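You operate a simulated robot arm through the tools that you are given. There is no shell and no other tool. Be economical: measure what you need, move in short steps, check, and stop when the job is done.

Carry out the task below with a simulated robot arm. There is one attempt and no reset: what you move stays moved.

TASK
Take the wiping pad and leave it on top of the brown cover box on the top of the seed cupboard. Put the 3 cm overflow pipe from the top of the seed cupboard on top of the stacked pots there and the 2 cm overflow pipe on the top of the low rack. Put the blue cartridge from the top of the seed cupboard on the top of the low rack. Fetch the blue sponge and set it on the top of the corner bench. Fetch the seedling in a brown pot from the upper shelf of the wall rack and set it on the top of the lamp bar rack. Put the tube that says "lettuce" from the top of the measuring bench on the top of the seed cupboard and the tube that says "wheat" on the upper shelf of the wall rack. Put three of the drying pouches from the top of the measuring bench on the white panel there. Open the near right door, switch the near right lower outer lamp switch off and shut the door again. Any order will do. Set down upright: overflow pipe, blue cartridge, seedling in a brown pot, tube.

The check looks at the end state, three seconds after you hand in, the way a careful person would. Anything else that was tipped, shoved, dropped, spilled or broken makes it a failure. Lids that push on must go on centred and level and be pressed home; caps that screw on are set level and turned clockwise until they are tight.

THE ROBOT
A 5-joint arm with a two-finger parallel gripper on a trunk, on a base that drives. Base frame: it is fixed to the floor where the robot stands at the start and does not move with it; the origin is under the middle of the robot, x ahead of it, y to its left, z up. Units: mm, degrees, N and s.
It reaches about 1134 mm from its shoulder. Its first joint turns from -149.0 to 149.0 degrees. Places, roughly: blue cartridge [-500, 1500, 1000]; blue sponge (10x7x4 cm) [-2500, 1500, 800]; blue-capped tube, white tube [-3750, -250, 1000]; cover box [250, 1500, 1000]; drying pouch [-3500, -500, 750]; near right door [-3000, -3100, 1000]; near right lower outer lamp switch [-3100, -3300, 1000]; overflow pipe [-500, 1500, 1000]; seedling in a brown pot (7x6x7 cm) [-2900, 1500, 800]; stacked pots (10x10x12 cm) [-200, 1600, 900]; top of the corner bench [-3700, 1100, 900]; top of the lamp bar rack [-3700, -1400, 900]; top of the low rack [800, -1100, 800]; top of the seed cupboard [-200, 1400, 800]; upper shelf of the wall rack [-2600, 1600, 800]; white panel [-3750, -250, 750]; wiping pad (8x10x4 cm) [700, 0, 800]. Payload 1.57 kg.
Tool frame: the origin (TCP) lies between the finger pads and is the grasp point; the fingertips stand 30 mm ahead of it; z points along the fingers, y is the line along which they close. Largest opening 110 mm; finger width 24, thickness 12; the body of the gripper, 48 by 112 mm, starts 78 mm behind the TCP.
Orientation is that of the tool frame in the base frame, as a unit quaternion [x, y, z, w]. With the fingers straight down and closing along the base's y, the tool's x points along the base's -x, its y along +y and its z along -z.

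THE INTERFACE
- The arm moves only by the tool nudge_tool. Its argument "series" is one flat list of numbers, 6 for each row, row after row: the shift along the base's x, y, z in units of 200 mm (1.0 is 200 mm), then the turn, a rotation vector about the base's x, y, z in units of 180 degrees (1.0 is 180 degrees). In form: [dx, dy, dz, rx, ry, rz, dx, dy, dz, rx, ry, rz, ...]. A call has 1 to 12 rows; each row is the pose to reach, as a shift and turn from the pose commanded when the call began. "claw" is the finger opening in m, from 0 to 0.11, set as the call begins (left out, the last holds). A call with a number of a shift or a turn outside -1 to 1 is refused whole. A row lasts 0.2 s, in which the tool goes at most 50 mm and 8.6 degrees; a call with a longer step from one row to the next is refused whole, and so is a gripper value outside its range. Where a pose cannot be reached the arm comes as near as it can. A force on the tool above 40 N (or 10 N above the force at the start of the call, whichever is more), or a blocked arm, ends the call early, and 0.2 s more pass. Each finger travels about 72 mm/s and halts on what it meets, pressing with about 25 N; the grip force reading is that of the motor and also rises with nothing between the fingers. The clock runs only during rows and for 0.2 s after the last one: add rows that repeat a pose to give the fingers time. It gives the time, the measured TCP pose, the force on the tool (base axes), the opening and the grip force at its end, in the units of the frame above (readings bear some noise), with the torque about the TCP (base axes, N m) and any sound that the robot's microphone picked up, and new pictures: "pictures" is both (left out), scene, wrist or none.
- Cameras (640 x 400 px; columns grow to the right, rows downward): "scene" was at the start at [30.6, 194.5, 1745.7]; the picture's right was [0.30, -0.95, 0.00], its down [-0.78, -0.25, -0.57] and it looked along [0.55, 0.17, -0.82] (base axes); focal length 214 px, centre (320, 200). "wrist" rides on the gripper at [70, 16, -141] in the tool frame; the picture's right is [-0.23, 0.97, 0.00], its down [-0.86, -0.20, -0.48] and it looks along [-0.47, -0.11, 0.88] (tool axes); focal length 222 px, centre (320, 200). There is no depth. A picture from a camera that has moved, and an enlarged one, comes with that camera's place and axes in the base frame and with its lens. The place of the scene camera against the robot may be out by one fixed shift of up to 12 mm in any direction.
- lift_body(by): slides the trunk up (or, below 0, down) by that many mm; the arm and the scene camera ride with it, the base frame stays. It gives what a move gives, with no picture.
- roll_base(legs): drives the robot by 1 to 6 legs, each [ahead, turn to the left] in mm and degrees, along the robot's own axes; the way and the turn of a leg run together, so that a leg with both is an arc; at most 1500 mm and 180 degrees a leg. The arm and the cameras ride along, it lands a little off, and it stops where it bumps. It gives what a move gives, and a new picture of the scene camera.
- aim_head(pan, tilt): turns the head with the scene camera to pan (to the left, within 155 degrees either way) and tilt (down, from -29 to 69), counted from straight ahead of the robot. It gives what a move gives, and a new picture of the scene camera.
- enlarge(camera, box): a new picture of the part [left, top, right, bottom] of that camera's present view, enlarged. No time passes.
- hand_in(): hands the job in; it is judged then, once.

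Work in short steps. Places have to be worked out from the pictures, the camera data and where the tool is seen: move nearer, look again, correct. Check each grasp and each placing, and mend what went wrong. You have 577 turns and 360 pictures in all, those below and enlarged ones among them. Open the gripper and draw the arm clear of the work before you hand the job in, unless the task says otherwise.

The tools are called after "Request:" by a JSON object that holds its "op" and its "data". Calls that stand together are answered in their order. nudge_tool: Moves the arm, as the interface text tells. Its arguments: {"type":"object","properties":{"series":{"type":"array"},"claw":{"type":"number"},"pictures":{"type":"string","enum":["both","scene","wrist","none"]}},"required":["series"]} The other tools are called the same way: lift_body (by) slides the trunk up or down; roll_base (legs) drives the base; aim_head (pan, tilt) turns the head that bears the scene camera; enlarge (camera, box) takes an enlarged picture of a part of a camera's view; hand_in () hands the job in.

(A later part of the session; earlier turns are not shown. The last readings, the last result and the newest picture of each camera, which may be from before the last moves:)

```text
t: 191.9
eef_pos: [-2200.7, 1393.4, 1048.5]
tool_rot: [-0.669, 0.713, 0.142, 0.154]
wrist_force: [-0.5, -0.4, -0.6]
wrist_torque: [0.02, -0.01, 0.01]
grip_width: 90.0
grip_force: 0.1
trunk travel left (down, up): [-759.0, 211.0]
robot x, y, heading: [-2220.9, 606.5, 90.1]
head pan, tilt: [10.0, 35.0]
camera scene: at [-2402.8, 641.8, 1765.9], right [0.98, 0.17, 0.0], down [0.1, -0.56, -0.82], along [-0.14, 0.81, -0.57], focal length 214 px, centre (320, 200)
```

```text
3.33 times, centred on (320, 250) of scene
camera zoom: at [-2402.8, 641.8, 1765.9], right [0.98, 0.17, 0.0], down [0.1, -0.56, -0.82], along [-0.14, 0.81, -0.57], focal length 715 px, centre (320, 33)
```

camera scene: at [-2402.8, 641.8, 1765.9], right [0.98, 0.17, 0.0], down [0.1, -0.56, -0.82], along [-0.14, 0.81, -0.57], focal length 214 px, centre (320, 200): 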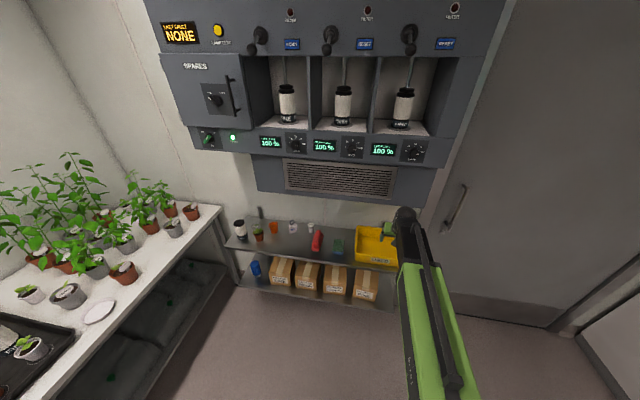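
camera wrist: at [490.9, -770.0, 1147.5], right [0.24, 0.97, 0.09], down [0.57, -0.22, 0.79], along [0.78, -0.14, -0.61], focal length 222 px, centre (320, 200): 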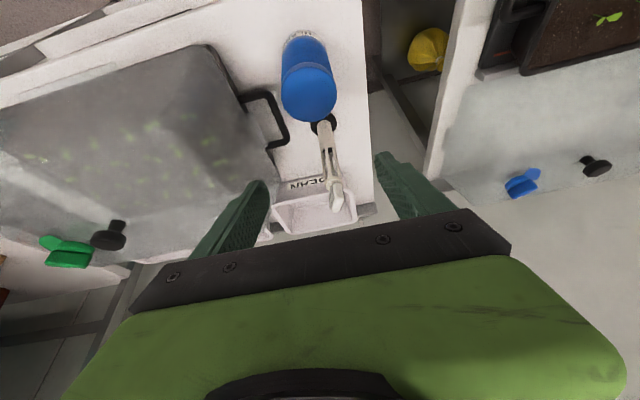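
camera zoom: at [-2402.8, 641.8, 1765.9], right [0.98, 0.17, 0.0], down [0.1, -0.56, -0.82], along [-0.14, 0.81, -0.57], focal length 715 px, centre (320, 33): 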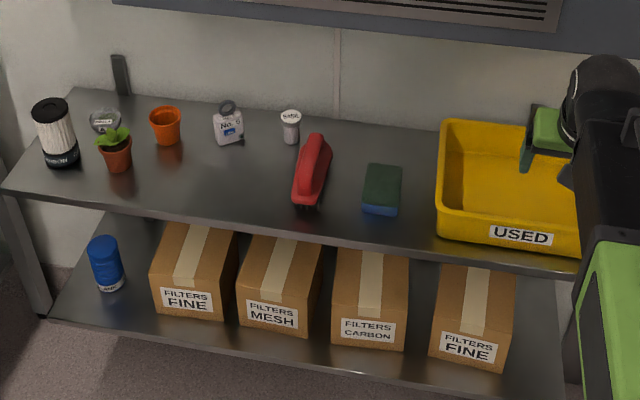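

Request:
{"op": "nudge_tool", "data": {"series": [-0.22, 0, 0, 0.037, -0.0026, 0, -0.44, 0, 0, 0.074, -0.0053, 0, -0.66, 0, 0, 0.1108, -0.0079, 0], "pictures": "none"}}

Request:
{"op": "nudge_tool", "data": {"series": [-0.15, 0.03, 0, 0, 0, 0.025, -0.3, 0.06, 0, 0, 0, 0.05, -0.45, 0.06, 0, 0, 0, 0.075, -0.55, 0.06, 0, 0, 0, 0.1], "pictures": "wrist"}}

```text
t: 192.7
eef_pos: [-2333.3, 1391.0, 1093.9]
tool_rot: [-0.634, 0.675, 0.257, 0.277]
wrist_force: [0.0, 0.7, -0.8]
wrist_torque: [0.0, 0.0, -0.03]
grip_width: 89.8
grip_force: 0.0
out of reach, approached as far as the arm can: row 1, 2, 3
trunk travel left (down, up): [-759.0, 211.0]
robot x, y, heading: [-2224.6, 604.0, 90.2]
head pan, tilt: [10.0, 35.0]
```

```text
t: 193.7
eef_pos: [-2443.0, 1405.0, 1095.1]
tool_rot: [0.732, -0.567, -0.297, -0.233]
wrist_force: [0.3, -0.4, -0.7]
wrist_torque: [0.0, 0.01, 0.02]
grip_width: 89.8
grip_force: 0.0
trunk travel left (down, up): [-759.0, 211.0]
robot x, y, heading: [-2228.8, 606.3, 90.3]
head pan, tilt: [10.0, 35.0]
camera wrist: at [-2423.2, 1257.1, 1146.4], right [-0.98, -0.08, 0.15], down [0.12, 0.32, 0.94], along [-0.13, 0.94, -0.3], focal length 222 px, centre (320, 200)
```

wrist: 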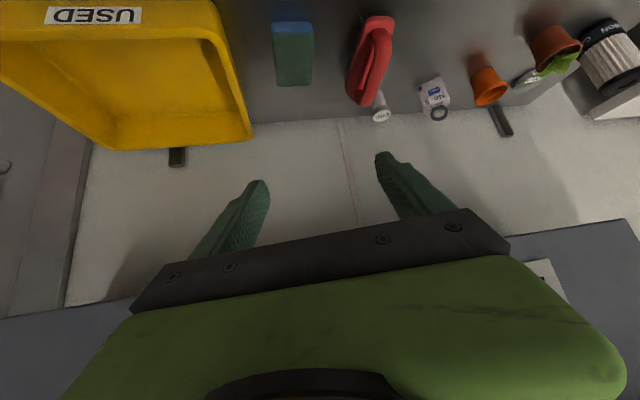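

Request:
{"op": "lift_body", "data": {"by": -150}}

Request:
{"op": "nudge_tool", "data": {"series": [0, 0, 0, 0, 0, 0], "pictures": "wrist"}}

```text
t: 195.5
eef_pos: [-2443.5, 1405.8, 944.2]
tool_rot: [0.732, -0.568, -0.296, -0.233]
wrist_force: [0.0, 0.8, -0.3]
wrist_torque: [-0.02, 0.02, 0.0]
grip_width: 90.0
grip_force: 0.0
trunk travel left (down, up): [-609.0, 361.0]
robot x, y, heading: [-2226.8, 606.3, 89.9]
head pan, tilt: [10.0, 35.0]
```

```text
t: 195.9
eef_pos: [-2442.0, 1405.9, 943.6]
tool_rot: [0.731, -0.568, -0.296, -0.234]
wrist_force: [0.5, -0.4, -0.1]
wrist_torque: [0.0, -0.01, -0.02]
grip_width: 89.7
grip_force: 0.0
trunk travel left (down, up): [-609.0, 361.0]
robot x, y, heading: [-2223.8, 606.3, 89.9]
head pan, tilt: [10.0, 35.0]
camera wrist: at [-2422.6, 1257.1, 996.4], right [-0.98, -0.08, 0.15], down [0.12, 0.32, 0.94], along [-0.13, 0.94, -0.3], focal length 222 px, centre (320, 200)
```

wrist: 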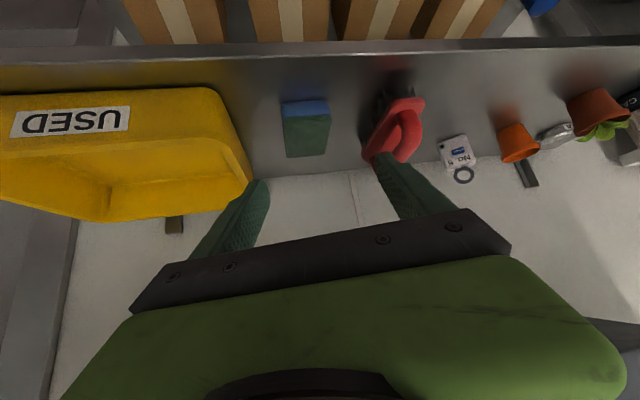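

Triangulating two wrist views puts the sponge top at z≈794, spanning y 1504–1610 and centred on x≈-2459; the shelf is z≈754. I lower to z≈792 in front of it and look before advancing.

Request:
{"op": "lift_body", "data": {"by": -145}}

Request:
{"op": "nudge_tool", "data": {"series": [-0.04, 0.1, 0, 0, 0, 0, -0.08, 0.2, 0, 0, 0, 0], "claw": 0.1, "pictures": "wrist"}}

```text
t: 197.4
eef_pos: [-2443.4, 1404.5, 808.4]
tool_rot: [0.731, -0.563, -0.3, -0.241]
wrist_force: [3.6, -17.3, 28.2]
wrist_torque: [0.23, -1.42, -0.89]
grip_width: 89.2
grip_force: 0.1
trunk travel left (down, up): [-468.0, 502.0]
robot x, y, heading: [-2222.9, 604.0, 90.1]
head pan, tilt: [10.0, 35.0]
stopped: the force on the tool passed its limit at 53 N (the readings are from after the stop); the commanded pose is now the measured one
```

```text
t: 197.7
eef_pos: [-2444.1, 1405.8, 809.1]
tool_rot: [0.732, -0.563, -0.3, -0.239]
wrist_force: [-2.2, -20.6, 34.6]
wrist_torque: [0.35, -1.57, -0.98]
grip_width: 93.6
grip_force: 0.1
trunk travel left (down, up): [-468.0, 502.0]
robot x, y, heading: [-2220.0, 602.2, 90.3]
head pan, tilt: [10.0, 35.0]
stopped in row 1: the force on the tool passed its limit at 56 N (the readings are from after the stop); the commanded pose is now the measured one
camera wrist: at [-2423.6, 1255.3, 858.9], right [-0.98, -0.09, 0.15], down [0.11, 0.3, 0.95], along [-0.13, 0.95, -0.29], focal length 222 px, centre (320, 200)
```

wrist: 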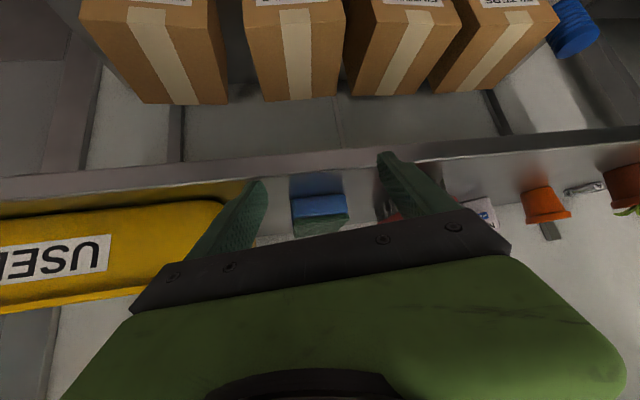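

A fingertip met the shelf's front edge, so the shelf is higher than estimated (about z 785). I back up.

Request:
{"op": "lift_body", "data": {"by": 45}}

Request:
{"op": "nudge_tool", "data": {"series": [0, 0, 0, 0, 0, 0], "claw": 0.1, "pictures": "wrist"}}

```text
t: 198.6
eef_pos: [-2443.8, 1408.7, 849.1]
tool_rot: [0.732, -0.564, -0.298, -0.238]
wrist_force: [0.2, -0.4, -0.8]
wrist_torque: [0.0, 0.02, 0.01]
grip_width: 100.0
grip_force: 0.1
trunk travel left (down, up): [-513.0, 457.0]
robot x, y, heading: [-2225.7, 609.5, 90.1]
head pan, tilt: [10.0, 35.0]
```

```text
t: 199.0
eef_pos: [-2443.8, 1408.5, 849.0]
tool_rot: [0.732, -0.565, -0.298, -0.237]
wrist_force: [-0.2, -0.3, 0.8]
wrist_torque: [0.02, 0.01, 0.0]
grip_width: 99.8
grip_force: 0.0
trunk travel left (down, up): [-513.0, 457.0]
robot x, y, heading: [-2223.3, 608.8, 89.7]
head pan, tilt: [10.0, 35.0]
camera wrist: at [-2423.6, 1259.3, 900.6], right [-0.98, -0.09, 0.15], down [0.12, 0.31, 0.94], along [-0.13, 0.95, -0.29], focal length 222 px, centre (320, 200)
```

wrist: 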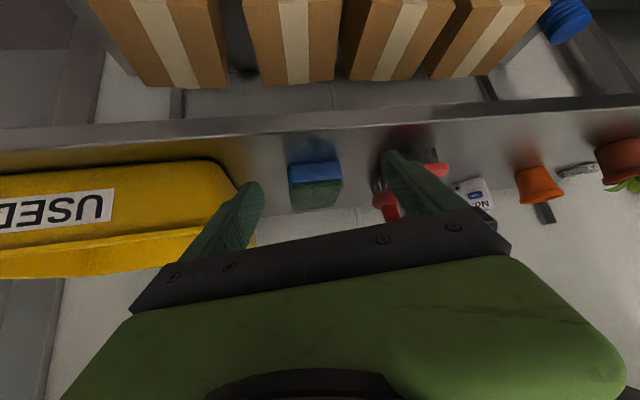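

Request:
{"op": "lift_body", "data": {"by": -28}}

Request:
{"op": "nudge_tool", "data": {"series": [-0.03, 0.2, 0, 0, 0, 0, -0.06, 0.4, 0, 0, 0, 0, -0.08, 0.6, 0, 0, 0, 0], "pictures": "wrist"}}

```text
t: 199.7
eef_pos: [-2444.2, 1408.8, 821.7]
tool_rot: [0.732, -0.565, -0.298, -0.237]
wrist_force: [0.6, -0.8, 0.3]
wrist_torque: [-0.01, -0.01, -0.02]
grip_width: 99.9
grip_force: 0.0
trunk travel left (down, up): [-485.0, 485.0]
robot x, y, heading: [-2224.8, 606.3, 90.1]
head pan, tilt: [10.0, 35.0]
```

```text
t: 200.5
eef_pos: [-2460.6, 1526.9, 820.9]
tool_rot: [0.733, -0.564, -0.297, -0.237]
wrist_force: [1.0, 0.7, 0.4]
wrist_torque: [-0.01, 0.01, -0.03]
grip_width: 100.0
grip_force: 0.0
trunk travel left (down, up): [-485.0, 485.0]
robot x, y, heading: [-2227.7, 606.2, 90.2]
head pan, tilt: [10.0, 35.0]
camera wrist: at [-2439.9, 1377.7, 872.6], right [-0.98, -0.09, 0.15], down [0.11, 0.31, 0.94], along [-0.13, 0.95, -0.29], focal length 222 px, centre (320, 200)
```

wrist: 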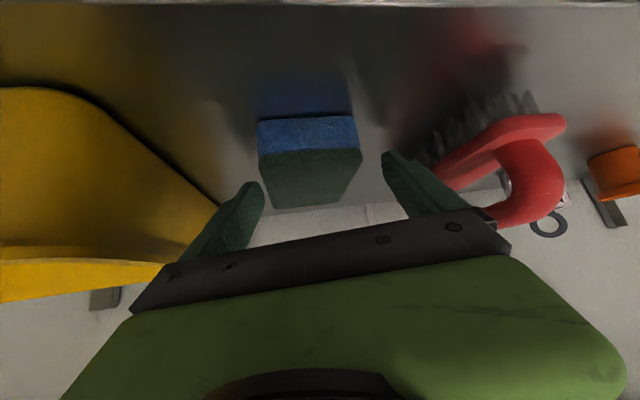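

Request:
{"op": "nudge_tool", "data": {"series": [0.02, 0.1, 0, 0, 0, 0], "pictures": "none"}}

Request:
{"op": "nudge_tool", "data": {"series": [0, 0, 0, 0, 0, 0, 0, 0, 0, 0, 0, 0, 0, 0, 0, 0, 0, 0], "claw": 0.045, "pictures": "wrist"}}

```text
t: 200.9
eef_pos: [-2455.3, 1547.6, 821.3]
tool_rot: [0.732, -0.565, -0.297, -0.237]
wrist_force: [-0.4, -0.2, -0.5]
wrist_torque: [0.01, 0.01, -0.03]
grip_width: 99.7
grip_force: 0.0
trunk travel left (down, up): [-485.0, 485.0]
robot x, y, heading: [-2226.6, 610.0, 90.4]
head pan, tilt: [10.0, 35.0]
```

```text
t: 201.7
eef_pos: [-2455.4, 1547.0, 821.4]
tool_rot: [0.732, -0.565, -0.298, -0.237]
wrist_force: [0.5, 1.0, 0.3]
wrist_torque: [-0.01, 0.01, -0.01]
grip_width: 63.1
grip_force: 24.8
trunk travel left (down, up): [-485.0, 485.0]
robot x, y, heading: [-2222.3, 604.3, 89.9]
head pan, tilt: [10.0, 35.0]
camera wrist: at [-2434.9, 1398.4, 872.6], right [-0.98, -0.09, 0.15], down [0.12, 0.31, 0.94], along [-0.13, 0.95, -0.3], focal length 222 px, centre (320, 200)
```

wrist: 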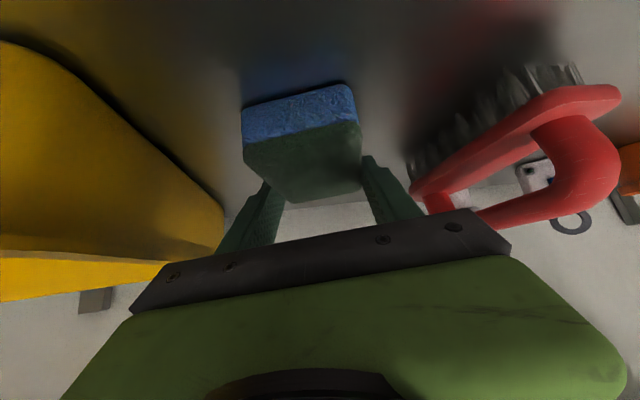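

Gripped at 63 mm. I lift 40 mm and check.

Request:
{"op": "lift_body", "data": {"by": 40}}

Request:
{"op": "nudge_tool", "data": {"series": [0.05, -0.22, 0, 0, 0, 0, 0.1, -0.44, 0, 0, 0, 0, 0.15, -0.66, 0, 0, 0, 0], "pictures": "wrist"}}

```text
t: 202.5
eef_pos: [-2456.4, 1547.8, 862.0]
tool_rot: [0.732, -0.565, -0.297, -0.237]
wrist_force: [0.7, 0.9, -0.3]
wrist_torque: [0.03, 0.0, -0.01]
grip_width: 62.8
grip_force: 25.4
trunk travel left (down, up): [-525.0, 445.0]
robot x, y, heading: [-2228.4, 606.6, 89.9]
head pan, tilt: [10.0, 35.0]
```

```text
t: 203.3
eef_pos: [-2426.2, 1413.9, 860.5]
tool_rot: [0.732, -0.564, -0.299, -0.238]
wrist_force: [0.1, 0.7, -0.4]
wrist_torque: [0.0, -0.02, 0.01]
grip_width: 63.2
grip_force: 25.5
trunk travel left (down, up): [-525.0, 445.0]
robot x, y, heading: [-2224.1, 605.9, 90.0]
head pan, tilt: [10.0, 35.0]
camera wrist: at [-2404.3, 1265.5, 912.7], right [-0.98, -0.09, 0.15], down [0.12, 0.31, 0.94], along [-0.13, 0.95, -0.29], focal length 222 px, centre (320, 200)
```

wrist: 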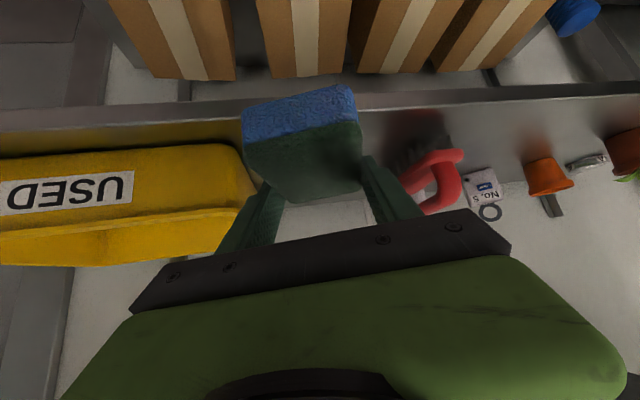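

Held. I back off, raise, and turn toward the corner bench.

Request:
{"op": "roll_base", "data": {"legs": [[-200, 0]]}}

Request:
{"op": "lift_body", "data": {"by": 270}}

Request:
{"op": "roll_base", "data": {"legs": [[0, 75]]}}

Request:
{"op": "aim_head", "data": {"pan": 5, "tilt": 30}}

```text
t: 204.9
eef_pos: [-2424.0, 1212.0, 860.1]
tool_rot: [0.733, -0.563, -0.299, -0.237]
wrist_force: [-0.2, -0.4, -0.3]
wrist_torque: [0.0, -0.01, 0.0]
grip_width: 63.0
grip_force: 25.4
trunk travel left (down, up): [-525.0, 445.0]
robot x, y, heading: [-2225.2, 402.3, 89.9]
head pan, tilt: [10.0, 35.0]
camera scene: at [-2402.6, 438.7, 1532.1], right [0.98, 0.17, 0.0], down [0.1, -0.56, -0.82], along [-0.14, 0.81, -0.57], focal length 214 px, centre (320, 200)
```

scene: 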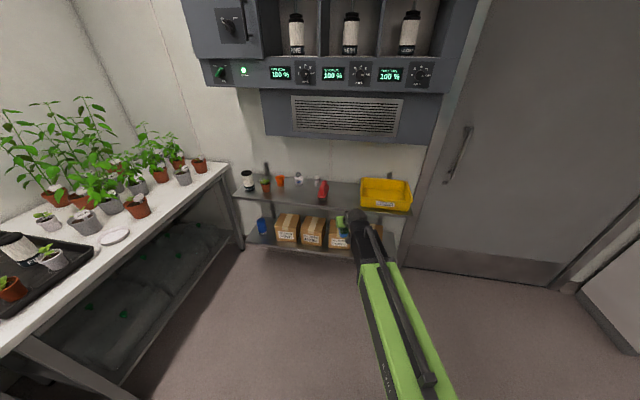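

```text
t: 207.7
eef_pos: [-2426.2, 1212.7, 1130.7]
tool_rot: [0.732, -0.564, -0.298, -0.238]
wrist_force: [0.1, 0.5, 0.5]
wrist_torque: [0.01, 0.01, -0.03]
grip_width: 63.0
grip_force: 25.6
trunk travel left (down, up): [-795.0, 175.0]
robot x, y, heading: [-2228.7, 403.4, 90.2]
head pan, tilt: [10.0, 35.0]
```

```text
t: 211.3
eef_pos: [-3052.6, 420.2, 1133.3]
tool_rot: [0.924, -0.003, -0.382, -0.007]
wrist_force: [0.6, 0.3, 0.6]
wrist_torque: [-0.08, 0.01, 0.04]
grip_width: 63.3
grip_force: 25.1
trunk travel left (down, up): [-795.0, 175.0]
robot x, y, heading: [-2230.2, 374.3, 164.7]
head pan, tilt: [10.0, 35.0]
camera scene: at [-2308.2, 201.1, 1802.5], right [0.09, 1.0, 0.0], down [0.57, -0.05, -0.82], along [-0.82, 0.08, -0.57], focal length 214 px, centre (320, 200)
```

scene: 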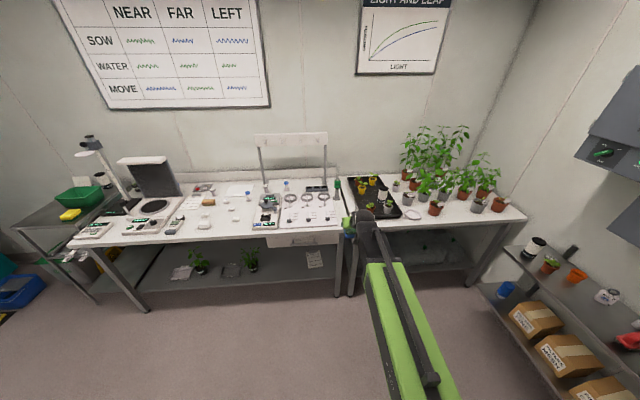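

```text
t: 212.0
eef_pos: [-3054.2, 418.1, 1130.8]
tool_rot: [0.924, -0.001, -0.382, -0.006]
wrist_force: [-0.4, 0.0, -0.7]
wrist_torque: [-0.01, -0.01, -0.01]
grip_width: 63.3
grip_force: 24.8
trunk travel left (down, up): [-795.0, 175.0]
robot x, y, heading: [-2228.9, 373.5, 164.8]
head pan, tilt: [5.0, 30.0]
camera scene: at [-2312.0, 206.5, 1809.8], right [0.18, 0.98, 0.0], down [0.49, -0.09, -0.87], along [-0.85, 0.15, -0.5], focal length 214 px, centre (320, 200)
```

scene: 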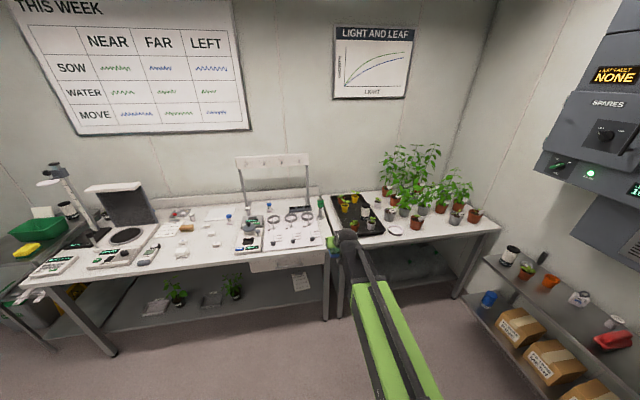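

Request:
{"op": "enlarge", "data": {"camera": "scene", "box": [315, 130, 515, 255]}}

Request:
{"op": "enlarge", "data": {"camera": "scene", "box": [10, 150, 340, 350]}}

```text
3.20 times, centred on (415, 192) of scene
camera zoom: at [-2312.0, 206.5, 1809.8], right [0.18, 0.98, 0.0], down [0.49, -0.09, -0.87], along [-0.85, 0.15, -0.5], focal length 686 px, centre (16, 224)
```

zoom: 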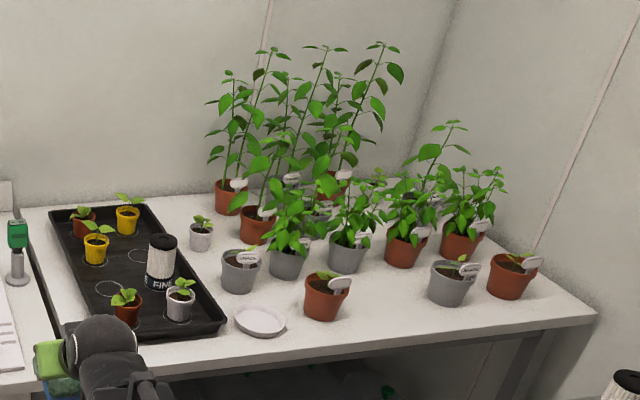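

```text
1.94 times, centred on (175, 250) of scene
camera zoom: at [-2312.0, 206.5, 1809.8], right [0.18, 0.98, 0.0], down [0.49, -0.09, -0.87], along [-0.85, 0.15, -0.5], focal length 416 px, centre (601, 103)
```

zoom: 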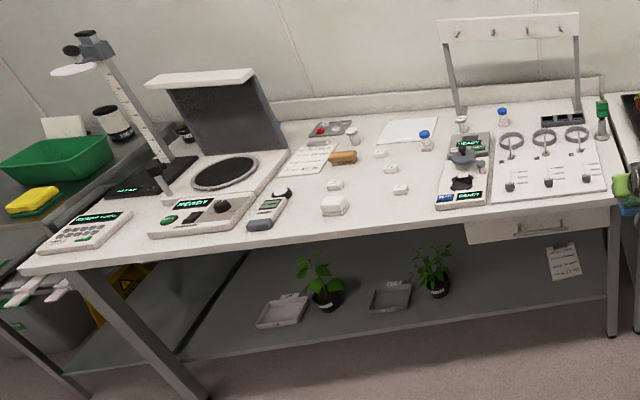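

Free space for the sponge is on the front right of the corner bench between two pots. I drive closer for a measured look.

Request:
{"op": "roll_base", "data": {"legs": [[0, -51.6], [630, 0], [0, 46.8]]}}

Request:
{"op": "nudge_tool", "data": {"series": [0, 0, 0, 0, 0, 0], "pictures": "wrist"}}

```text
t: 217.1
eef_pos: [-2925.9, 1501.6, 1130.2]
tool_rot: [0.836, -0.403, -0.335, -0.164]
wrist_force: [-6.4, -16.5, 1.3]
wrist_torque: [0.3, -0.11, -0.37]
grip_width: 62.8
grip_force: 24.7
trunk travel left (down, up): [-795.0, 175.0]
robot x, y, heading: [-2442.4, 835.6, 115.9]
head pan, tilt: [5.0, 30.0]
stopped in leg 2: the force on the tool passed its limit at 116 N (the readings are from after the stop); the commanded pose is now the measured one
camera scene: at [-2615.2, 795.4, 1809.8], right [0.86, 0.51, 0.0], down [0.26, -0.43, -0.87], along [-0.44, 0.74, -0.5], focal length 214 px, centre (320, 200)
```

scene: 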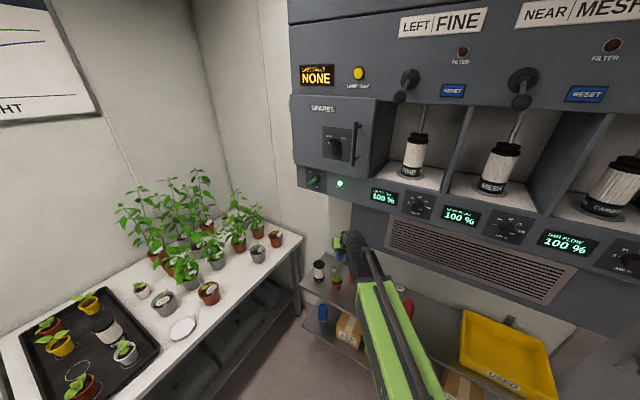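

```text
t: 217.5
eef_pos: [-2926.0, 1503.0, 1129.2]
tool_rot: [0.836, -0.402, -0.335, -0.164]
wrist_force: [0.9, -17.2, -1.6]
wrist_torque: [0.19, 0.08, -0.61]
grip_width: 63.0
grip_force: 24.7
trunk travel left (down, up): [-795.0, 175.0]
robot x, y, heading: [-2442.1, 843.0, 115.8]
head pan, tilt: [5.0, 30.0]
camera wrist: at [-2847.1, 1376.1, 1183.3], right [-0.87, -0.48, 0.15], down [-0.03, 0.34, 0.94], along [-0.5, 0.81, -0.31], focal length 222 px, centre (320, 200)
```

wrist: 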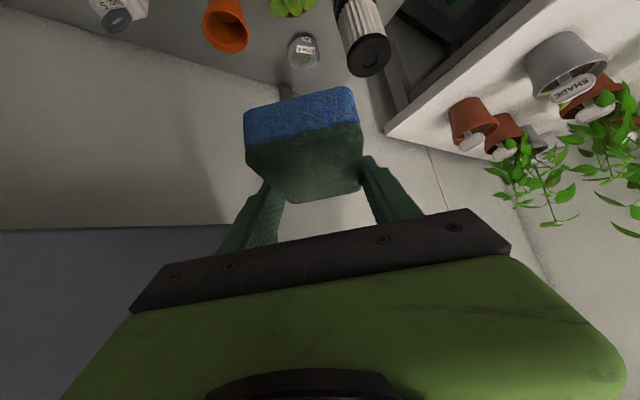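

The arm ran into the machine front; my mistake in not counting the arm's lead. I back off at once and check the machine.

Request:
{"op": "roll_base", "data": {"legs": [[-300, 0]]}}

Request:
{"op": "enlarge", "data": {"camera": "scene", "box": [240, 0, 640, 250]}}

```text
t: 219.5
eef_pos: [-2793.5, 1234.0, 1129.7]
tool_rot: [0.836, -0.402, -0.336, -0.164]
wrist_force: [0.1, -0.2, -0.3]
wrist_torque: [0.02, -0.03, 0.02]
grip_width: 63.0
grip_force: 25.2
trunk travel left (down, up): [-795.0, 175.0]
robot x, y, heading: [-2312.8, 570.1, 116.0]
head pan, tilt: [5.0, 30.0]
camera scene: at [-2483.7, 527.2, 1809.9], right [0.86, 0.51, 0.0], down [0.26, -0.43, -0.87], along [-0.44, 0.74, -0.5], focal length 214 px, centre (320, 200)
```

scene: 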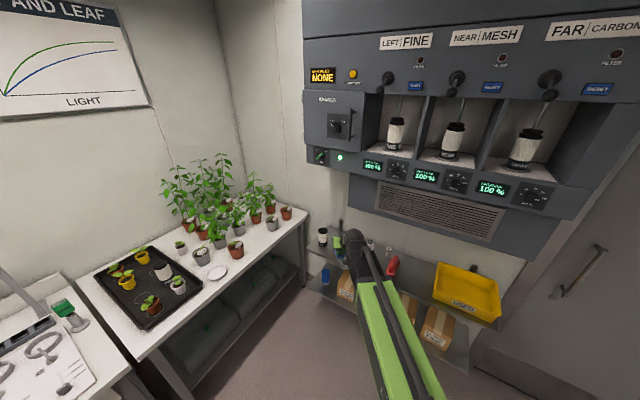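

```text
1.60 times, centred on (440, 125) of scene
camera zoom: at [-2483.7, 527.2, 1809.9], right [0.86, 0.51, 0.0], down [0.26, -0.43, -0.87], along [-0.44, 0.74, -0.5], focal length 343 px, centre (128, 320)
```

zoom: 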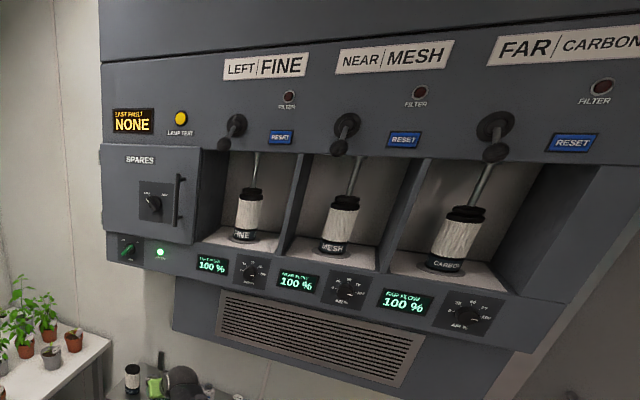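

Nothing looks changed on the machine. I turn the arm away southward, back up toward the rack, then turn west to face the corner bench.

Request:
{"op": "roll_base", "data": {"legs": [[0, 154], [-480, 0], [0, -90]]}}

Request:
{"op": "nudge_tool", "data": {"series": [0, 0, 0, 0, 0, 0], "pictures": "wrist"}}

```text
t: 232.6
eef_pos: [-3132.8, 901.7, 1128.6]
tool_rot: [0.922, 0.102, -0.372, 0.038]
wrist_force: [0.0, -0.4, 0.6]
wrist_torque: [0.0, -0.03, -0.06]
grip_width: 63.2
grip_force: 24.7
trunk travel left (down, up): [-795.0, 175.0]
robot x, y, heading: [-2326.9, 1048.2, -179.7]
head pan, tilt: [5.0, 30.0]
camera scene: at [-2360.8, 864.7, 1809.6], right [-0.09, 1.0, 0.0], down [0.5, 0.05, -0.87], along [-0.86, -0.08, -0.5], focal length 214 px, centre (320, 200)
```

scene: 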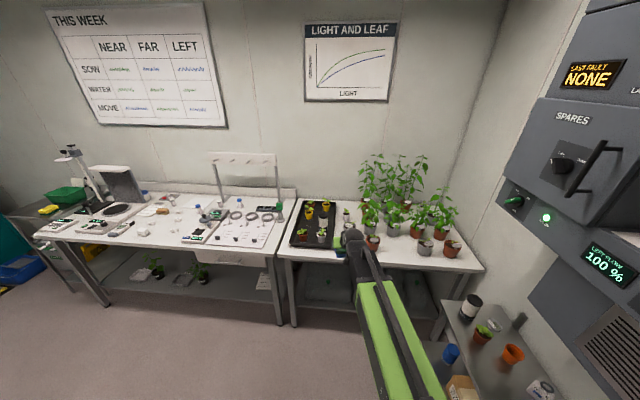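

```text
t: 233.0
eef_pos: [-3133.0, 902.9, 1128.0]
tool_rot: [0.922, 0.102, -0.371, 0.038]
wrist_force: [0.5, -0.3, 0.5]
wrist_torque: [0.02, 0.02, -0.01]
grip_width: 63.2
grip_force: 24.4
trunk travel left (down, up): [-795.0, 175.0]
robot x, y, heading: [-2320.3, 1052.5, -179.6]
head pan, tilt: [5.0, 30.0]
camera wrist: at [-2985.2, 918.6, 1182.6], right [0.05, -0.99, 0.15], down [-0.32, 0.13, 0.94], along [-0.95, -0.1, -0.31], focal length 222 px, centre (320, 200)
```

wrist: 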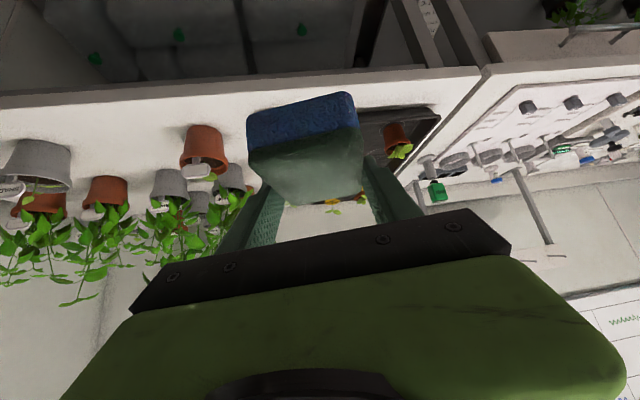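

The bench top is z≈853, its front edge at x≈-3295, and there's a free spot at about (-3390, 1250). I swing the arm to that azimuth, then drive in.

Request:
{"op": "nudge_tool", "data": {"series": [0, 0.2, 0, 0, 0, -0.015, 0, 0.4, 0, 0, 0, -0.03, 0, 0.6, 0, 0, 0, -0.045, 0, 0.8, 0, 0, 0, -0.064], "pictures": "none"}}

Request:
{"op": "nudge_tool", "data": {"series": [0, 0.2, 0, 0, 0, -0.015, 0, 0.4, 0, 0, 0, -0.03, 0, 0.6, 0, 0, 0, -0.045, 0, 0.85, 0, 0, 0, -0.064], "pictures": "none"}}

Request:
{"op": "roll_base", "data": {"legs": [[180, 0]]}}

Request:
{"op": "nudge_tool", "data": {"series": [0, 0, 0, 0, 0, 0], "pictures": "wrist"}}

```text
t: 234.0
eef_pos: [-3132.8, 1065.1, 1128.5]
tool_rot: [0.928, 0.009, -0.372, 0.001]
wrist_force: [-0.9, 0.6, 0.7]
wrist_torque: [0.01, 0.0, -0.01]
grip_width: 63.3
grip_force: 25.4
trunk travel left (down, up): [-795.0, 175.0]
robot x, y, heading: [-2322.8, 1052.7, -179.7]
head pan, tilt: [5.0, 30.0]
```

```text
t: 235.0
eef_pos: [-3132.6, 1234.8, 1128.7]
tool_rot: [0.924, -0.086, -0.371, -0.037]
wrist_force: [0.3, 1.0, -0.5]
wrist_torque: [-0.01, 0.0, 0.0]
grip_width: 63.2
grip_force: 25.5
trunk travel left (down, up): [-795.0, 175.0]
robot x, y, heading: [-2324.6, 1050.6, -179.7]
head pan, tilt: [5.0, 30.0]
```

```text
t: 236.5
eef_pos: [-3311.9, 1233.0, 1126.7]
tool_rot: [0.924, -0.084, -0.37, -0.036]
wrist_force: [-0.2, 0.1, -0.3]
wrist_torque: [0.0, -0.02, -0.05]
grip_width: 63.1
grip_force: 24.7
trunk travel left (down, up): [-795.0, 175.0]
robot x, y, heading: [-2500.1, 1050.2, -179.7]
head pan, tilt: [5.0, 30.0]
camera scene: at [-2541.6, 866.5, 1809.8], right [-0.09, 1.0, 0.0], down [0.5, 0.05, -0.87], along [-0.86, -0.08, -0.5], focal length 214 px, centre (320, 200)
```

scene: 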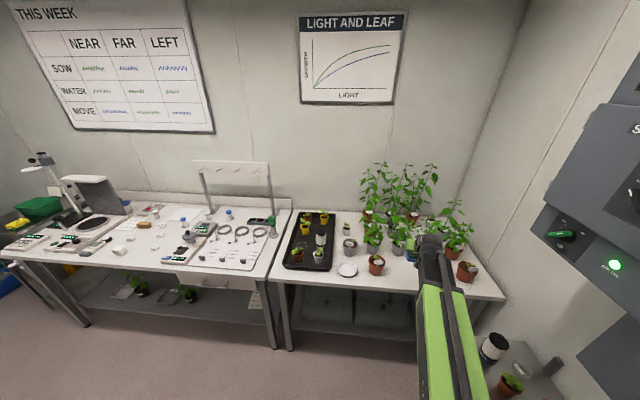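

```text
t: 236.9
eef_pos: [-3311.0, 1233.4, 1127.3]
tool_rot: [0.924, -0.085, -0.372, -0.037]
wrist_force: [-0.8, -0.4, 0.5]
wrist_torque: [0.01, -0.01, 0.0]
grip_width: 62.9
grip_force: 24.8
trunk travel left (down, up): [-795.0, 175.0]
robot x, y, heading: [-2508.3, 1053.9, -179.5]
head pan, tilt: [5.0, 30.0]
camera wrist: at [-3168.7, 1189.3, 1182.2], right [-0.34, -0.93, 0.15], down [-0.25, 0.24, 0.94], along [-0.91, 0.28, -0.31], focal length 222 px, centre (320, 200)
```

wrist: 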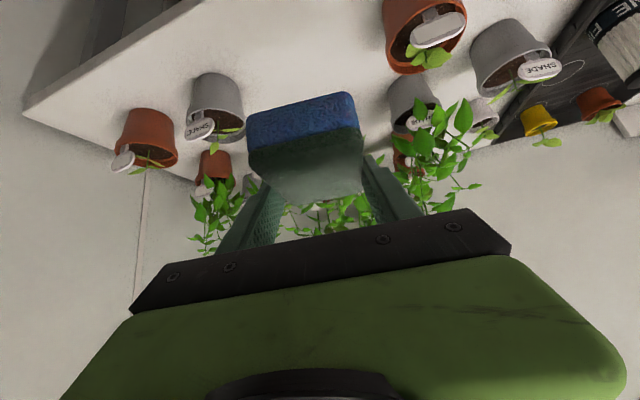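

Request:
{"op": "nudge_tool", "data": {"series": [-0.2, 0.04, 0, 0, 0, 0, -0.4, 0.08, 0, 0, 0, 0], "pictures": "none"}}

Request:
{"op": "lift_body", "data": {"by": -180}}

Request:
{"op": "nudge_tool", "data": {"series": [0, 0, 0, 0, 0, 0], "pictures": "both"}}

```text
t: 237.5
eef_pos: [-3390.4, 1248.7, 1128.0]
tool_rot: [0.924, -0.084, -0.372, -0.036]
wrist_force: [0.3, -0.6, 0.4]
wrist_torque: [0.01, 0.02, 0.0]
grip_width: 63.3
grip_force: 24.5
trunk travel left (down, up): [-795.0, 175.0]
robot x, y, heading: [-2500.2, 1055.5, -179.5]
head pan, tilt: [5.0, 30.0]
```

```text
t: 239.5
eef_pos: [-3388.9, 1249.4, 948.3]
tool_rot: [0.924, -0.085, -0.371, -0.037]
wrist_force: [0.9, -0.1, 0.6]
wrist_torque: [-0.02, 0.05, 0.05]
grip_width: 63.2
grip_force: 25.0
trunk travel left (down, up): [-615.0, 355.0]
robot x, y, heading: [-2499.9, 1049.8, -179.8]
head pan, tilt: [5.0, 30.0]
```

```text
t: 239.9
eef_pos: [-3388.4, 1248.6, 948.0]
tool_rot: [0.924, -0.085, -0.371, -0.038]
wrist_force: [-0.1, 0.2, -0.2]
wrist_torque: [-0.02, -0.01, 0.02]
grip_width: 63.4
grip_force: 25.3
trunk travel left (down, up): [-615.0, 355.0]
robot x, y, heading: [-2504.7, 1047.0, -179.6]
head pan, tilt: [5.0, 30.0]
camera scene: at [-2539.6, 866.4, 1629.9], right [-0.09, 1.0, 0.0], down [0.5, 0.05, -0.87], along [-0.86, -0.08, -0.5], focal length 214 px, centre (320, 200)
camera wrist: at [-3247.3, 1205.4, 1002.5], right [-0.34, -0.93, 0.15], down [-0.25, 0.24, 0.94], along [-0.91, 0.28, -0.31], focal length 222 px, centre (320, 200)
```

scene: 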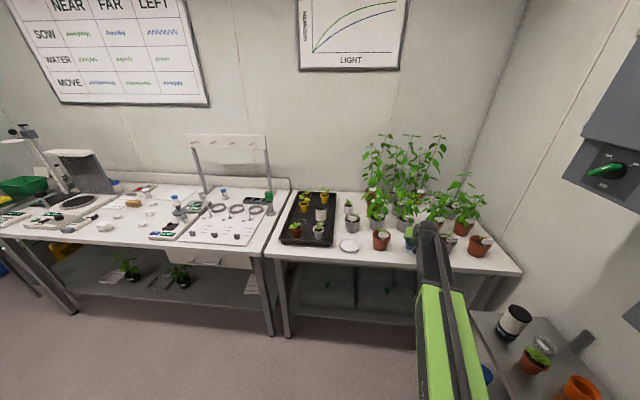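
wrist: 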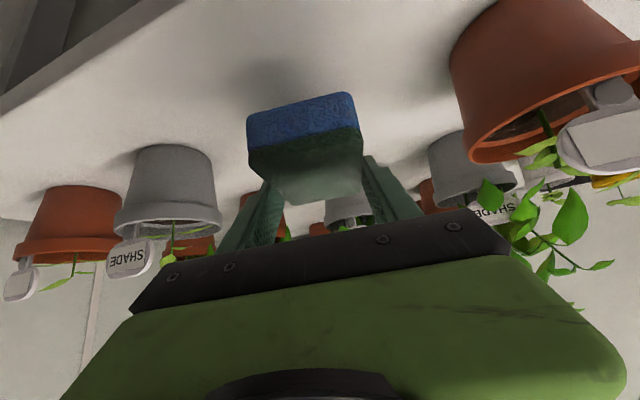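

Request:
{"op": "lift_body", "data": {"by": -40}}

Request:
{"op": "lift_body", "data": {"by": -8}}

Request:
{"op": "lift_body", "data": {"by": -6}}

```text
t: 240.7
eef_pos: [-3389.3, 1249.4, 908.4]
tool_rot: [0.924, -0.084, -0.371, -0.036]
wrist_force: [0.2, 0.5, 0.3]
wrist_torque: [0.0, 0.0, 0.01]
grip_width: 63.2
grip_force: 24.8
trunk travel left (down, up): [-575.0, 395.0]
robot x, y, heading: [-2505.0, 1049.4, -179.7]
head pan, tilt: [5.0, 30.0]
```

```text
t: 241.3
eef_pos: [-3389.7, 1248.5, 899.3]
tool_rot: [0.924, -0.085, -0.372, -0.037]
wrist_force: [-0.6, 0.1, 2.7]
wrist_torque: [-0.04, 0.13, 0.01]
grip_width: 63.1
grip_force: 24.8
trunk travel left (down, up): [-567.0, 403.0]
robot x, y, heading: [-2502.8, 1047.5, -179.6]
head pan, tilt: [5.0, 30.0]
```

```text
t: 241.9
eef_pos: [-3387.7, 1249.5, 897.6]
tool_rot: [0.923, -0.084, -0.374, -0.037]
wrist_force: [-5.0, 0.9, 33.2]
wrist_torque: [0.0, 0.51, -0.03]
grip_width: 63.3
grip_force: 24.8
trunk travel left (down, up): [-561.0, 409.0]
robot x, y, heading: [-2505.1, 1050.6, -179.7]
head pan, tilt: [5.0, 30.0]
```

Contact. I unload, open, and withdraw upward along the approach.

Request:
{"op": "lift_body", "data": {"by": 5}}

Request:
{"op": "nudge_tool", "data": {"series": [0, 0, 0, 0, 0, 0, 0, 0, 0, 0, 0, 0, 0, 0, 0, 0, 0, 0], "claw": 0.082, "pictures": "none"}}

Request:
{"op": "lift_body", "data": {"by": 200}}

Request:
{"op": "nudge_tool", "data": {"series": [0.2, -0.04, 0, 0, 0, 0, 0.4, -0.08, 0, 0, 0, 0], "pictures": "wrist"}}

```text
t: 242.4
eef_pos: [-3389.4, 1249.9, 898.4]
tool_rot: [0.924, -0.085, -0.372, -0.037]
wrist_force: [0.1, 0.2, 0.5]
wrist_torque: [-0.03, 0.0, 0.02]
grip_width: 63.2
grip_force: 24.5
trunk travel left (down, up): [-566.0, 404.0]
robot x, y, heading: [-2501.5, 1049.3, -179.8]
head pan, tilt: [5.0, 30.0]
```

```text
t: 243.2
eef_pos: [-3390.1, 1249.1, 898.7]
tool_rot: [0.924, -0.085, -0.372, -0.037]
wrist_force: [0.0, 0.1, 0.1]
wrist_torque: [0.03, 0.02, 0.0]
grip_width: 81.6
grip_force: 0.1
trunk travel left (down, up): [-566.0, 404.0]
robot x, y, heading: [-2500.6, 1049.9, -179.5]
head pan, tilt: [5.0, 30.0]
```

```text
t: 245.4
eef_pos: [-3390.0, 1249.8, 1098.2]
tool_rot: [0.924, -0.084, -0.372, -0.037]
wrist_force: [-0.1, 0.7, -0.9]
wrist_torque: [0.01, -0.02, -0.02]
grip_width: 81.8
grip_force: 0.1
trunk travel left (down, up): [-766.0, 204.0]
robot x, y, heading: [-2500.0, 1050.1, -179.7]
head pan, tilt: [5.0, 30.0]
```

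```text
t: 246.0
eef_pos: [-3309.1, 1232.0, 1099.7]
tool_rot: [0.923, -0.085, -0.373, -0.037]
wrist_force: [0.9, -1.2, -0.1]
wrist_torque: [0.03, 0.0, -0.03]
grip_width: 82.1
grip_force: 0.0
trunk travel left (down, up): [-766.0, 204.0]
robot x, y, heading: [-2505.1, 1048.1, -179.7]
head pan, tilt: [5.0, 30.0]
camera wrist: at [-3166.6, 1188.0, 1153.7], right [-0.34, -0.93, 0.15], down [-0.24, 0.24, 0.94], along [-0.91, 0.28, -0.31], focal length 222 px, centre (320, 200)
```

wrist: 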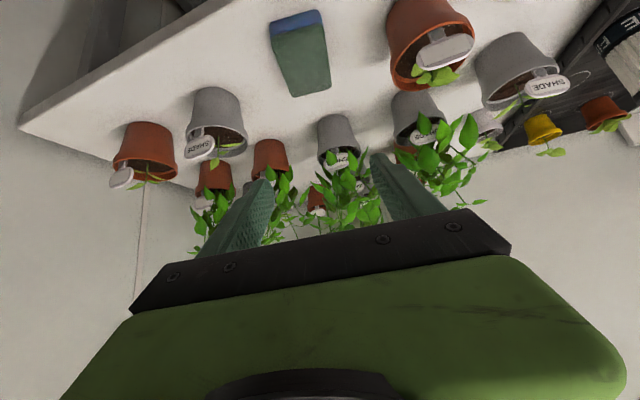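

Sponge placed well. For the seedling I reposition south of its spot, turning the arm around via the south to stay clear of the machine.

Request:
{"op": "roll_base", "data": {"legs": [[0, 115], [0, 114.4], [-670, 0], [0, 40.6]]}}

Request:
{"op": "aim_head", "data": {"pan": 0, "tilt": 35}}

```text
t: 261.1
eef_pos: [-2742.3, 1349.4, 1100.3]
tool_rot: [-0.585, 0.719, 0.235, 0.293]
wrist_force: [0.3, -0.5, 0.3]
wrist_torque: [-0.06, -0.05, -0.05]
grip_width: 82.1
grip_force: 0.1
trunk travel left (down, up): [-766.0, 204.0]
robot x, y, heading: [-2968.1, 554.2, 88.3]
head pan, tilt: [5.0, 30.0]
camera scene: at [-3136.3, 590.6, 1781.0], right [1.0, 0.06, 0.0], down [0.03, -0.5, -0.87], along [-0.05, 0.87, -0.5], focal length 214 px, centre (320, 200)
```

scene: 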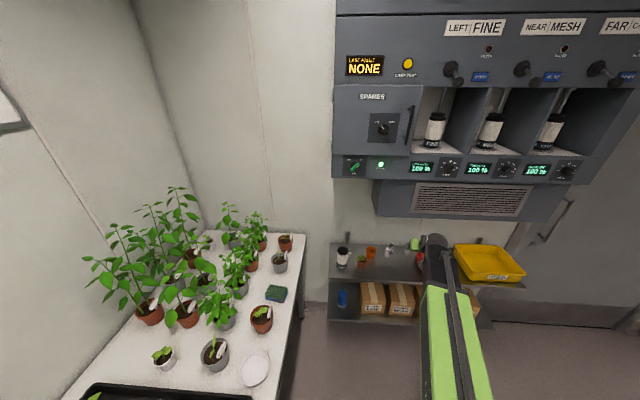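

```text
t: 261.7
eef_pos: [-2740.7, 1352.1, 1099.4]
tool_rot: [-0.585, 0.72, 0.234, 0.292]
wrist_force: [0.7, 0.0, 0.2]
wrist_torque: [0.0, -0.01, 0.0]
grip_width: 81.8
grip_force: 0.1
trunk travel left (down, up): [-766.0, 204.0]
robot x, y, heading: [-2971.0, 547.2, 88.1]
head pan, tilt: [0.0, 35.0]
camera scene: at [-3128.2, 590.9, 1773.1], right [1.0, -0.03, 0.0], down [-0.02, -0.57, -0.82], along [0.02, 0.82, -0.57], focal length 214 px, centre (320, 200)
```

scene: 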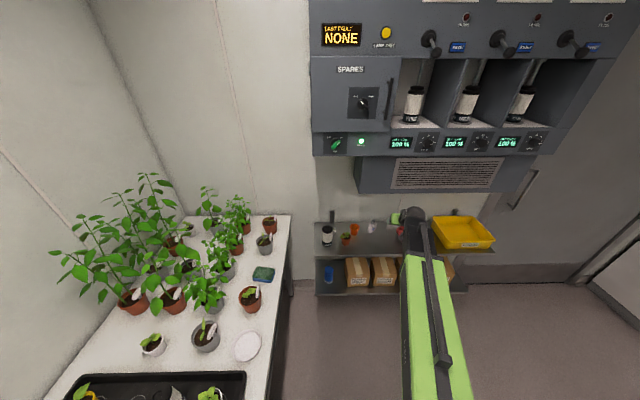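

Request:
{"op": "enlarge", "data": {"camera": "scene", "box": [300, 195, 420, 270]}}

```text
5.33 times, centred on (360, 232) of scene
camera zoom: at [-3128.2, 590.9, 1773.1], right [1.0, -0.03, 0.0], down [-0.02, -0.57, -0.82], along [0.02, 0.82, -0.57], focal length 1144 px, centre (107, 27)
```

zoom: 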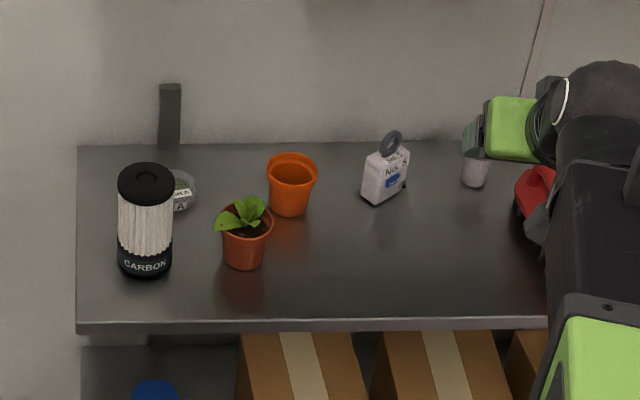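

Request:
{"op": "nudge_tool", "data": {"series": [-0.22, 0.03, 0, 0, 0, 0.018, -0.44, 0.06, 0, 0, 0, 0.036, -0.66, 0.09, 0, 0, 0, 0.055, -0.88, 0.12, 0, 0, 0, 0.073], "claw": 0.09, "pictures": "none"}}

Request:
{"op": "nudge_tool", "data": {"series": [-0.14, 0.03, 0, 0, 0, 0.007], "pictures": "none"}}

Request:
{"op": "lift_body", "data": {"by": -180}}

Request:
{"op": "nudge_tool", "data": {"series": [0, 0, 0, 0, 0, 0], "pictures": "wrist"}}

```text
t: 262.7
eef_pos: [-2917.8, 1375.7, 1097.5]
tool_rot: [0.664, -0.648, -0.265, -0.262]
wrist_force: [-0.5, -0.1, -0.9]
wrist_torque: [-0.02, -0.06, -0.02]
grip_width: 90.0
grip_force: 0.0
trunk travel left (down, up): [-766.0, 204.0]
robot x, y, heading: [-2966.1, 549.6, 88.3]
head pan, tilt: [0.0, 35.0]
```

```text
t: 263.1
eef_pos: [-2946.8, 1380.5, 1099.3]
tool_rot: [0.671, -0.641, -0.268, -0.26]
wrist_force: [0.5, -0.3, -0.3]
wrist_torque: [0.0, 0.0, 0.03]
grip_width: 89.8
grip_force: 0.1
trunk travel left (down, up): [-766.0, 204.0]
robot x, y, heading: [-2967.5, 545.8, 88.2]
head pan, tilt: [0.0, 35.0]
```

```text
t: 265.1
eef_pos: [-2944.8, 1381.4, 918.9]
tool_rot: [0.671, -0.641, -0.268, -0.259]
wrist_force: [-0.2, 0.7, 0.5]
wrist_torque: [0.0, -0.01, -0.02]
grip_width: 89.7
grip_force: 0.2
trunk travel left (down, up): [-586.0, 384.0]
robot x, y, heading: [-2965.8, 549.4, 88.4]
head pan, tilt: [0.0, 35.0]
```

```text
t: 265.5
eef_pos: [-2945.8, 1380.9, 919.2]
tool_rot: [0.671, -0.641, -0.268, -0.259]
wrist_force: [0.1, 0.8, -0.3]
wrist_torque: [0.01, 0.0, -0.01]
grip_width: 90.0
grip_force: 0.0
trunk travel left (down, up): [-586.0, 384.0]
robot x, y, heading: [-2964.9, 551.2, 88.2]
head pan, tilt: [0.0, 35.0]
camera wrist: at [-2955.8, 1232.5, 973.5], right [-0.98, 0.12, 0.15], down [0.18, 0.29, 0.94], along [0.07, 0.95, -0.31], focal length 222 px, centre (320, 200)
```

wrist: 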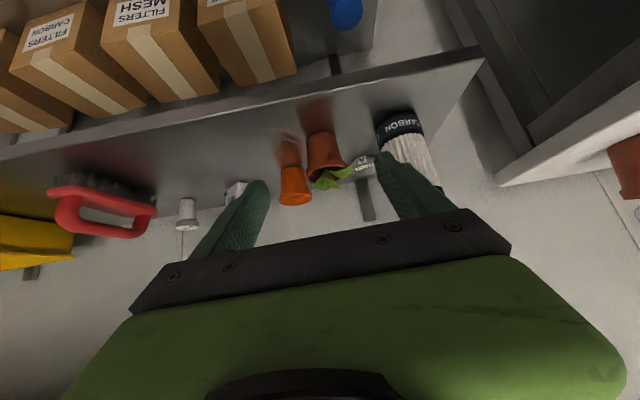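

Request:
{"op": "enlarge", "data": {"camera": "wrist", "box": [230, 90, 450, 230]}}

```text
2.86 times, centred on (340, 160) of wrist
camera zoom: at [-2955.8, 1232.5, 973.5], right [-0.98, 0.12, 0.15], down [0.18, 0.29, 0.94], along [0.07, 0.95, -0.31], focal length 635 px, centre (263, 314)
```

zoom: 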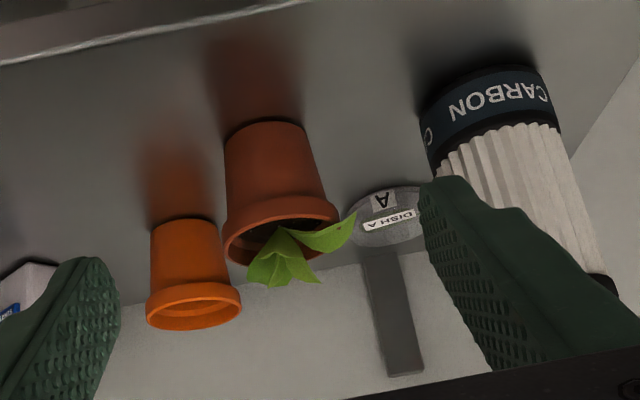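

Pot centre is about (-2953, 1532), rim z≈840. I lower to z≈823 in front and advance with an 80 mm opening.

Request:
{"op": "lift_body", "data": {"by": -95}}

Request:
{"op": "nudge_tool", "data": {"series": [-0.01, 0.2, 0, 0, 0, 0, -0.02, 0.4, 0, 0, 0, 0, -0.03, 0.5, 0, 0, 0, 0], "claw": 0.08, "pictures": "wrist"}}

```text
t: 266.8
eef_pos: [-2945.7, 1381.1, 824.4]
tool_rot: [0.671, -0.641, -0.268, -0.259]
wrist_force: [0.1, -0.3, -1.3]
wrist_torque: [0.03, 0.0, 0.02]
grip_width: 89.6
grip_force: 0.0
trunk travel left (down, up): [-491.0, 479.0]
robot x, y, heading: [-2965.1, 548.0, 88.4]
head pan, tilt: [0.0, 35.0]
```

```text
t: 267.6
eef_pos: [-2952.7, 1483.4, 824.1]
tool_rot: [0.671, -0.641, -0.269, -0.26]
wrist_force: [0.9, -0.1, 0.7]
wrist_torque: [-0.02, -0.01, -0.01]
grip_width: 80.1
grip_force: 0.1
trunk travel left (down, up): [-491.0, 479.0]
robot x, y, heading: [-2968.1, 550.5, 88.4]
head pan, tilt: [0.0, 35.0]
camera wrist: at [-2963.2, 1334.2, 878.4], right [-0.98, 0.12, 0.15], down [0.18, 0.29, 0.94], along [0.07, 0.95, -0.31], focal length 222 px, centre (320, 200)
```

wrist: 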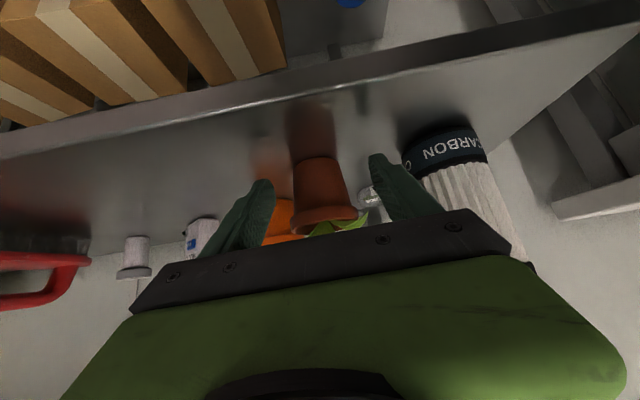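

Request:
{"op": "nudge_tool", "data": {"series": [0, 0.12, 0, 0, 0, 0, 0, 0.235, 0, 0, 0, 0], "pictures": "wrist"}}

```text
t: 268.2
eef_pos: [-2952.6, 1530.5, 823.7]
tool_rot: [0.671, -0.641, -0.268, -0.259]
wrist_force: [-0.4, 0.0, -0.5]
wrist_torque: [-0.01, 0.02, 0.0]
grip_width: 80.0
grip_force: 0.1
trunk travel left (down, up): [-491.0, 479.0]
robot x, y, heading: [-2963.0, 550.4, 88.3]
head pan, tilt: [0.0, 35.0]
camera wrist: at [-2962.5, 1381.3, 878.3], right [-0.98, 0.12, 0.15], down [0.18, 0.29, 0.94], along [0.07, 0.95, -0.31], focal length 222 px, centre (320, 200)
```

wrist: 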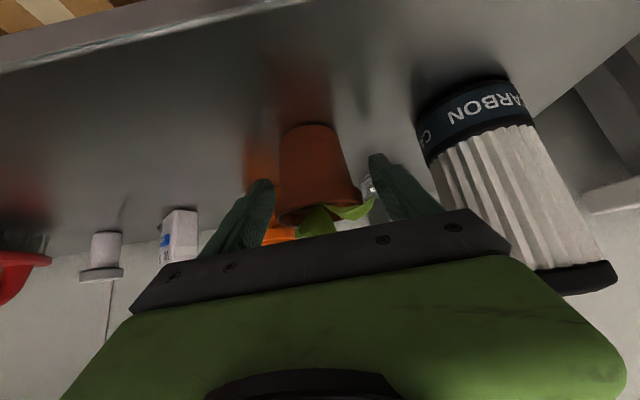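

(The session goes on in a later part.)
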